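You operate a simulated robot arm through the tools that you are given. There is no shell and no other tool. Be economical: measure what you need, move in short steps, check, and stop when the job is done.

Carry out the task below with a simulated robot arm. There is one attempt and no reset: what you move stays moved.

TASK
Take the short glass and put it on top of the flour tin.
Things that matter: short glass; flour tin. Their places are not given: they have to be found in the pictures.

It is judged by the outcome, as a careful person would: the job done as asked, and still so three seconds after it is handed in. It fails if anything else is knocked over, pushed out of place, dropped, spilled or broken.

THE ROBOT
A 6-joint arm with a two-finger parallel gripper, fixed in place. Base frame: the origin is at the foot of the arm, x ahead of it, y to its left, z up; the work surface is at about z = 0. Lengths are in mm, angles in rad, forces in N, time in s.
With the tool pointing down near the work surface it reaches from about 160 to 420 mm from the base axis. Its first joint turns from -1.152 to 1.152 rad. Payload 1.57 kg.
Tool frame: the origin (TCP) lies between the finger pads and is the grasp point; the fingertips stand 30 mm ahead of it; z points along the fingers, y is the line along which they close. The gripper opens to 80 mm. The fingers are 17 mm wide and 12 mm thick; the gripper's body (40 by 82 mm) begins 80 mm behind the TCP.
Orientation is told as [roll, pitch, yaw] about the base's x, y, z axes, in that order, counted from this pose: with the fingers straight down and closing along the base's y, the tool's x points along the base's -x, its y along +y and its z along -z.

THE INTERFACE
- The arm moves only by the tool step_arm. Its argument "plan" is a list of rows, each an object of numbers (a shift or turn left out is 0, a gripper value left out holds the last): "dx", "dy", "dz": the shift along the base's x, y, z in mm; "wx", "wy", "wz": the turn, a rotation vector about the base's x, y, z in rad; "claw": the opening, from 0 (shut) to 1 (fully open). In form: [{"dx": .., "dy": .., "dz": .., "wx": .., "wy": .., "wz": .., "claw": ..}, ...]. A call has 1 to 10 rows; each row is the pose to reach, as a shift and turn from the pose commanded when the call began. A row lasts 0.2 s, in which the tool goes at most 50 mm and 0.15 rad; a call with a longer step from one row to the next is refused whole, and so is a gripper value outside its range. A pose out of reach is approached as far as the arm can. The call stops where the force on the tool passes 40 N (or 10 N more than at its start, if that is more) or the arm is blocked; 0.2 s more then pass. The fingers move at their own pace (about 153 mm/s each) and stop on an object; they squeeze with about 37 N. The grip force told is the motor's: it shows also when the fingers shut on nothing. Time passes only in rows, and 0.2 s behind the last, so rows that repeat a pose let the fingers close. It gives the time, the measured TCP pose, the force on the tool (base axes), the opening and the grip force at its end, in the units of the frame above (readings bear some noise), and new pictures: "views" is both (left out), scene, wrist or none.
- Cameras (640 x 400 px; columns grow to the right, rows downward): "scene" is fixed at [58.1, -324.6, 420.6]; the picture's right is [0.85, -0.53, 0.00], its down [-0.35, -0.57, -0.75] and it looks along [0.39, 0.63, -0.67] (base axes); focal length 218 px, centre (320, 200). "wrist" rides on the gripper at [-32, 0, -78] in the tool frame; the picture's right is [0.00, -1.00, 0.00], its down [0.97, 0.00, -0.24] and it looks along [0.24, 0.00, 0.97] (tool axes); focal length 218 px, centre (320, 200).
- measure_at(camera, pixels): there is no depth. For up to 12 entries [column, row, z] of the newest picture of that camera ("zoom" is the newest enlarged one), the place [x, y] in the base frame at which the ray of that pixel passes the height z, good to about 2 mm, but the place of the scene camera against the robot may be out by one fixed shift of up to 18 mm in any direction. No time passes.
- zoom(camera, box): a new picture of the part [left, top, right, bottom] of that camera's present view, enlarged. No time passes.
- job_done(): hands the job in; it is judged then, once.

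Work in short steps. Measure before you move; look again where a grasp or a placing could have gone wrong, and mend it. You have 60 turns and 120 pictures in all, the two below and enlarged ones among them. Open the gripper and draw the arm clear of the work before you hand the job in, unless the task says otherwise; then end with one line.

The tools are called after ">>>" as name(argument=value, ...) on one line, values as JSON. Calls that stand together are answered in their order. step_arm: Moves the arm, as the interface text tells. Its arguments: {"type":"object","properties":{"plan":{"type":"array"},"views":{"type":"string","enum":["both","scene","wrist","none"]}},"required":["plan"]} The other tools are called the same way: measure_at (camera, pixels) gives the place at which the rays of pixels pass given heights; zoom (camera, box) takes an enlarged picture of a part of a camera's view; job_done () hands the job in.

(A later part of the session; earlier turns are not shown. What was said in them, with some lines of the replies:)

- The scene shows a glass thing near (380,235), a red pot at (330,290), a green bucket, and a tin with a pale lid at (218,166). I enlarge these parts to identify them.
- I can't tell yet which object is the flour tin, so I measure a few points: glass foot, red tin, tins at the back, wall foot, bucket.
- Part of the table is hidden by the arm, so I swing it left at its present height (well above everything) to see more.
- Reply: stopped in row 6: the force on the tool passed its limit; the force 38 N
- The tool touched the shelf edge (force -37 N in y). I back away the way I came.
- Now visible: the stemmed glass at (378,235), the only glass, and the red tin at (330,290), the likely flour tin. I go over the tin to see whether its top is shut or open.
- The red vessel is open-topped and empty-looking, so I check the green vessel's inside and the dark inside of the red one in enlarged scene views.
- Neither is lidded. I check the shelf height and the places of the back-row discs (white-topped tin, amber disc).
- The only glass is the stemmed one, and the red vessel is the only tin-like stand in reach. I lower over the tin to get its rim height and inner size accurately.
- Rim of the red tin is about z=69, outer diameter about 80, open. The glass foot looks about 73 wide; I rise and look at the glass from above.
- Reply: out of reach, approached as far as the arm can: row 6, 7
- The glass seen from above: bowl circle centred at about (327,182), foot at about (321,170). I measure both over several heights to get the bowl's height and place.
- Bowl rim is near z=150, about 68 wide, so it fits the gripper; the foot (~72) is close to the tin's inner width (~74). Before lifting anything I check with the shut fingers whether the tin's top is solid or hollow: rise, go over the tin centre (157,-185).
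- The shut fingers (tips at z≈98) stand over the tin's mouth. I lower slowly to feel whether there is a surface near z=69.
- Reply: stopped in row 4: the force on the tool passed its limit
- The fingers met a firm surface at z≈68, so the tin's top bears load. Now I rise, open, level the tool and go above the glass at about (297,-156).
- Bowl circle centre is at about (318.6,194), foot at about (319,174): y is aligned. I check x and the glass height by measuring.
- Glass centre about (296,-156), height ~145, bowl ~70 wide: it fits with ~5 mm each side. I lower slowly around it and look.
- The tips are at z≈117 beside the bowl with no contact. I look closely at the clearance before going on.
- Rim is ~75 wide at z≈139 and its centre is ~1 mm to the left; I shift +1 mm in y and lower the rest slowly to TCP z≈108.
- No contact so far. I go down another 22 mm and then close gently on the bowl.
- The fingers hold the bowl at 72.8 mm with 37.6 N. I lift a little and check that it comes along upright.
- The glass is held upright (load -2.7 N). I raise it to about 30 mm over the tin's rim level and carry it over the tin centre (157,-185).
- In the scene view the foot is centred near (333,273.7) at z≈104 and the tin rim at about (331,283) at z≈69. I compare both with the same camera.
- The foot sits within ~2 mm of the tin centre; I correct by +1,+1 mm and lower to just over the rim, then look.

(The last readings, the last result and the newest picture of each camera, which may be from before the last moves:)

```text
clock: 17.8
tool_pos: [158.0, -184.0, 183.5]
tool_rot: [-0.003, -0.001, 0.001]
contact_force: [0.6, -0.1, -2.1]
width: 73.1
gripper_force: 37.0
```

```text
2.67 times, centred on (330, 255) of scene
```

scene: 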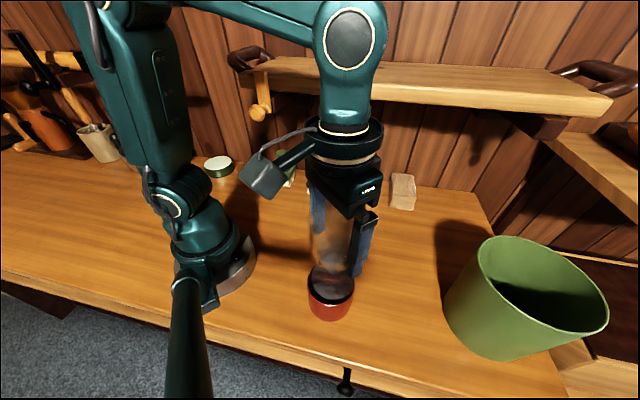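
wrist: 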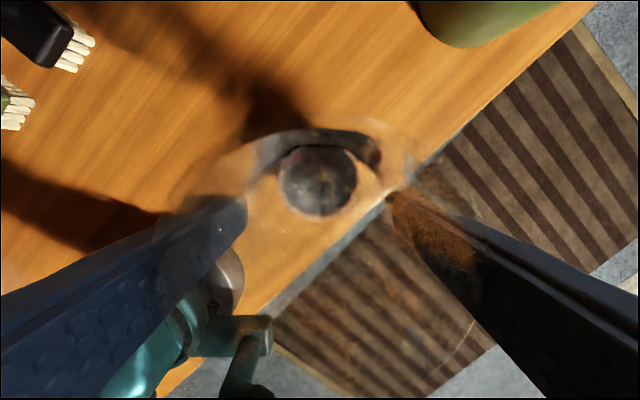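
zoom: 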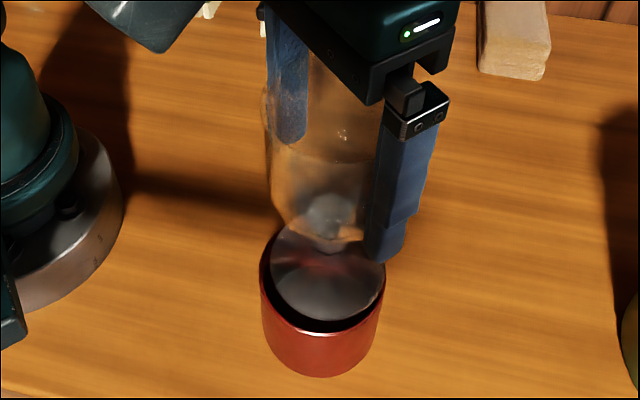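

The foot hovers just above the rim, slightly (≈2 mm) to picture-right; I shift -1.5,+1 mm and lower slowly until contact.

>>> step_arm(plan=[{"dx": -1.5, "dy": 1, "dz": -1}, {"dx": -1.5, "dy": 1, "dz": -2.5}, {"dx": -1.5, "dy": 1, "dz": -4}, {"dx": -1.5, "dy": 1, "dz": -5}], views="scene")

>>> zoom(camera="scene", box=[260, 180, 400, 330])

```text
clock: 18.8
tool_pos: [157.2, -183.1, 178.5]
tool_rot: [-0.002, -0.001, 0.0]
contact_force: [0.3, 0.1, -2.5]
width: 73.0
gripper_force: 36.8
```

scene: 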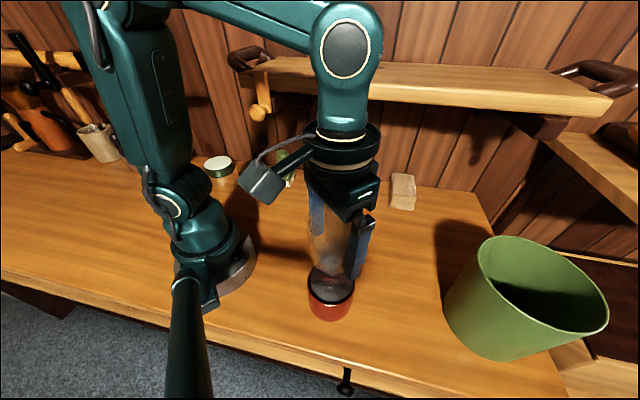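

```text
2.67 times, centred on (330, 255) of scene
```

zoom: 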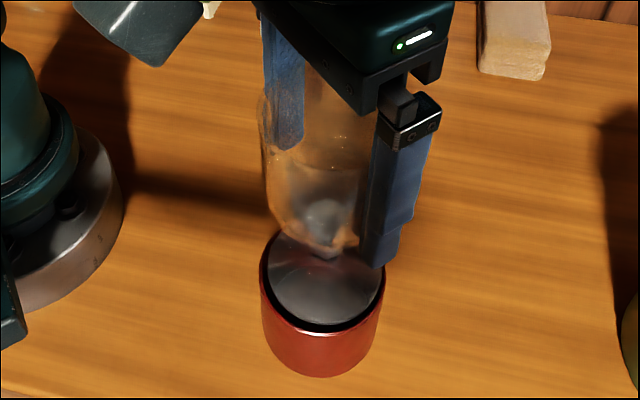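

Well centred, no contact yet. I go down in 1 mm steps watching the force.

>>> step_arm(plan=[{"dz": -1}, {"dz": -2}], views="none")

```text
clock: 19.4
tool_pos: [156.8, -183.4, 176.4]
tool_rot: [-0.004, -0.002, 0.0]
contact_force: [-2.0, 1.8, 15.0]
width: 73.0
gripper_force: 36.8
```

Contact: +15 N at TCP z≈176, as expected for the foot on the tin's top. I ease up 0.7 mm and open slowly.

>>> step_arm(plan=[{"dz": 0.7}, {"dz": 0.7, "claw": 0.93}, {"dz": 0.7, "claw": 0.95}, {"dz": 0.7, "claw": 1}, {"dz": 0.7, "claw": 1}])

>>> zoom(camera="scene", box=[260, 180, 400, 330])

```text
clock: 20.6
tool_pos: [157.9, -183.0, 177.1]
tool_rot: [-0.002, 0.001, 0.001]
contact_force: [-0.3, 0.0, 0.1]
width: 80.0
gripper_force: 0.0
```

scene: 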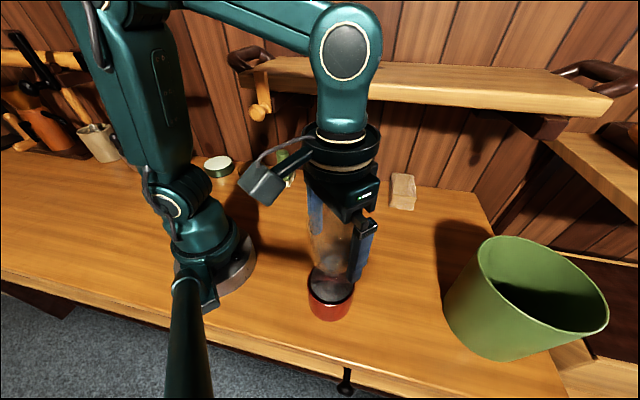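
wrist: 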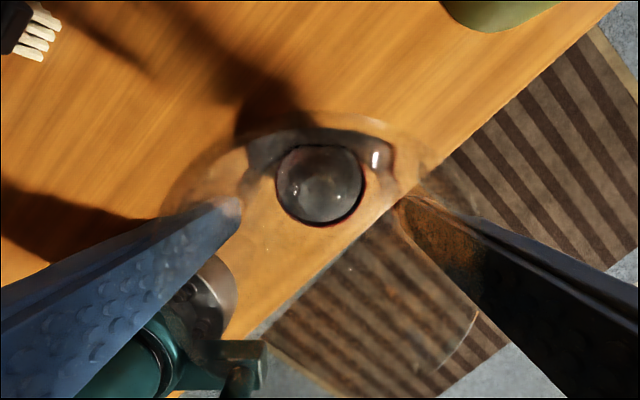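

```text
2.67 times, centred on (330, 255) of scene
```

zoom: 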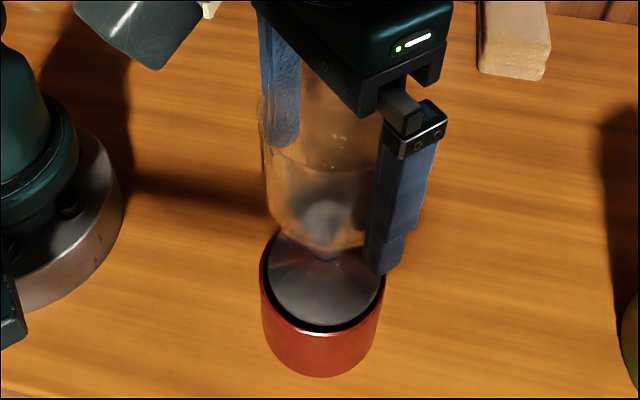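

The glass stands on the tin, free of the fingers. I draw straight up slowly.

>>> step_arm(plan=[{"dz": 8}, {"dz": 18}, {"dz": 30}, {"dz": 42}, {"dz": 55}, {"dz": 70}, {"dz": 85}, {"dz": 95}])

>>> zoom(camera="scene", box=[260, 180, 400, 330])

```text
clock: 22.4
tool_pos: [156.9, -183.2, 273.4]
tool_rot: [-0.001, 0.001, 0.001]
contact_force: [0.3, 1.2, -0.2]
width: 80.1
gripper_force: 0.0
```

scene: 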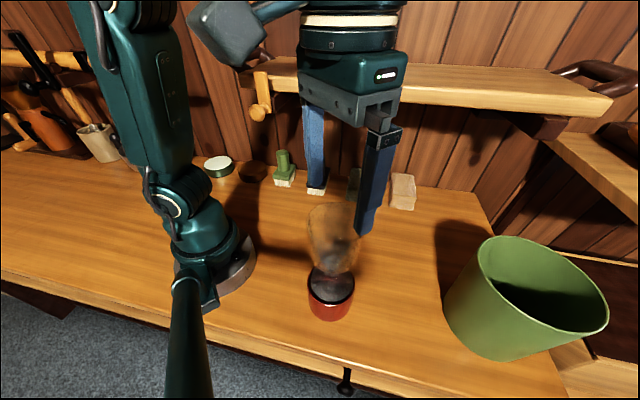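
wrist: 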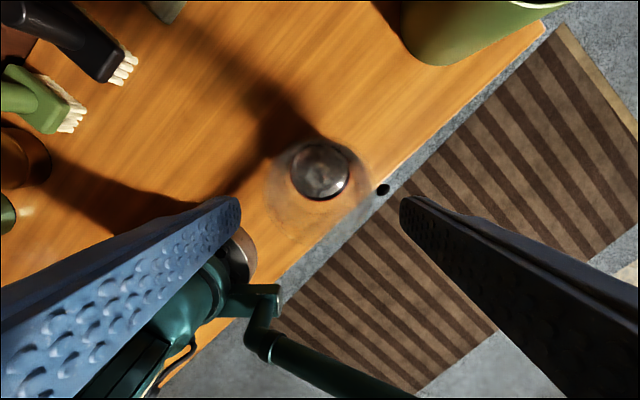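

```text
2.67 times, centred on (330, 255) of scene
```

zoom: 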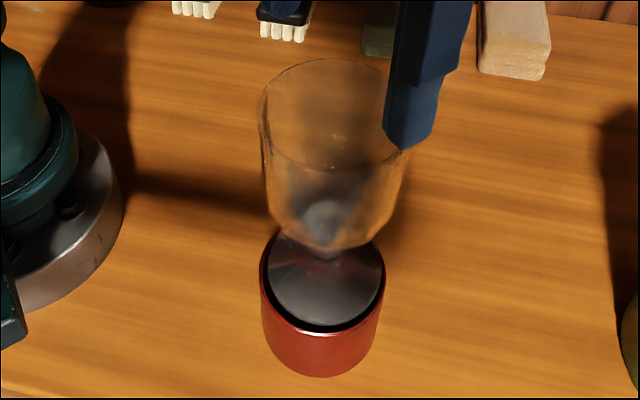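

The glass stands upright and clear. I move the arm aside at this height and take a last look.

>>> step_arm(plan=[{"dx": 10, "dy": 30}, {"dx": 25, "dy": 65}, {"dx": 40, "dy": 95}, {"dx": 45, "dy": 110}, {"dx": 45, "dy": 110}], views="scene")

```text
clock: 23.6
tool_pos: [202.2, -73.7, 272.8]
tool_rot: [-0.003, 0.0, 0.0]
contact_force: [-0.2, 0.1, 0.3]
width: 80.1
gripper_force: 0.0
```

scene: 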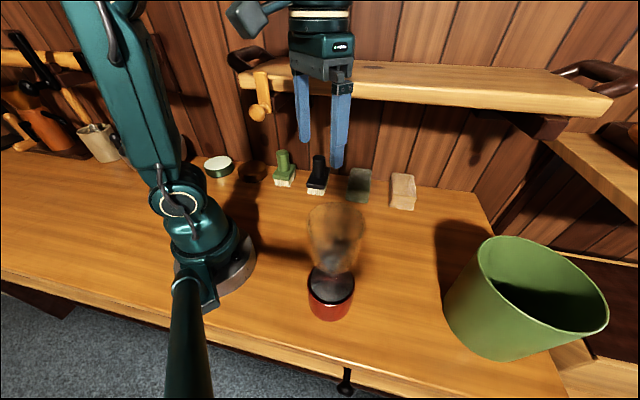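

The glass stands steadily on the red tin, nothing else looks moved, and the arm is clear with the gripper open. I hand the job in.

>>> job_done()

```text
The job is handed in.
```

The short glass is standing upright on top of the red tin. I took the red tin to be the flour tin, because it was the only tin-like object standing by itself within easy reach. The tool touched the shelf edge once early on, and nothing looked moved by it.
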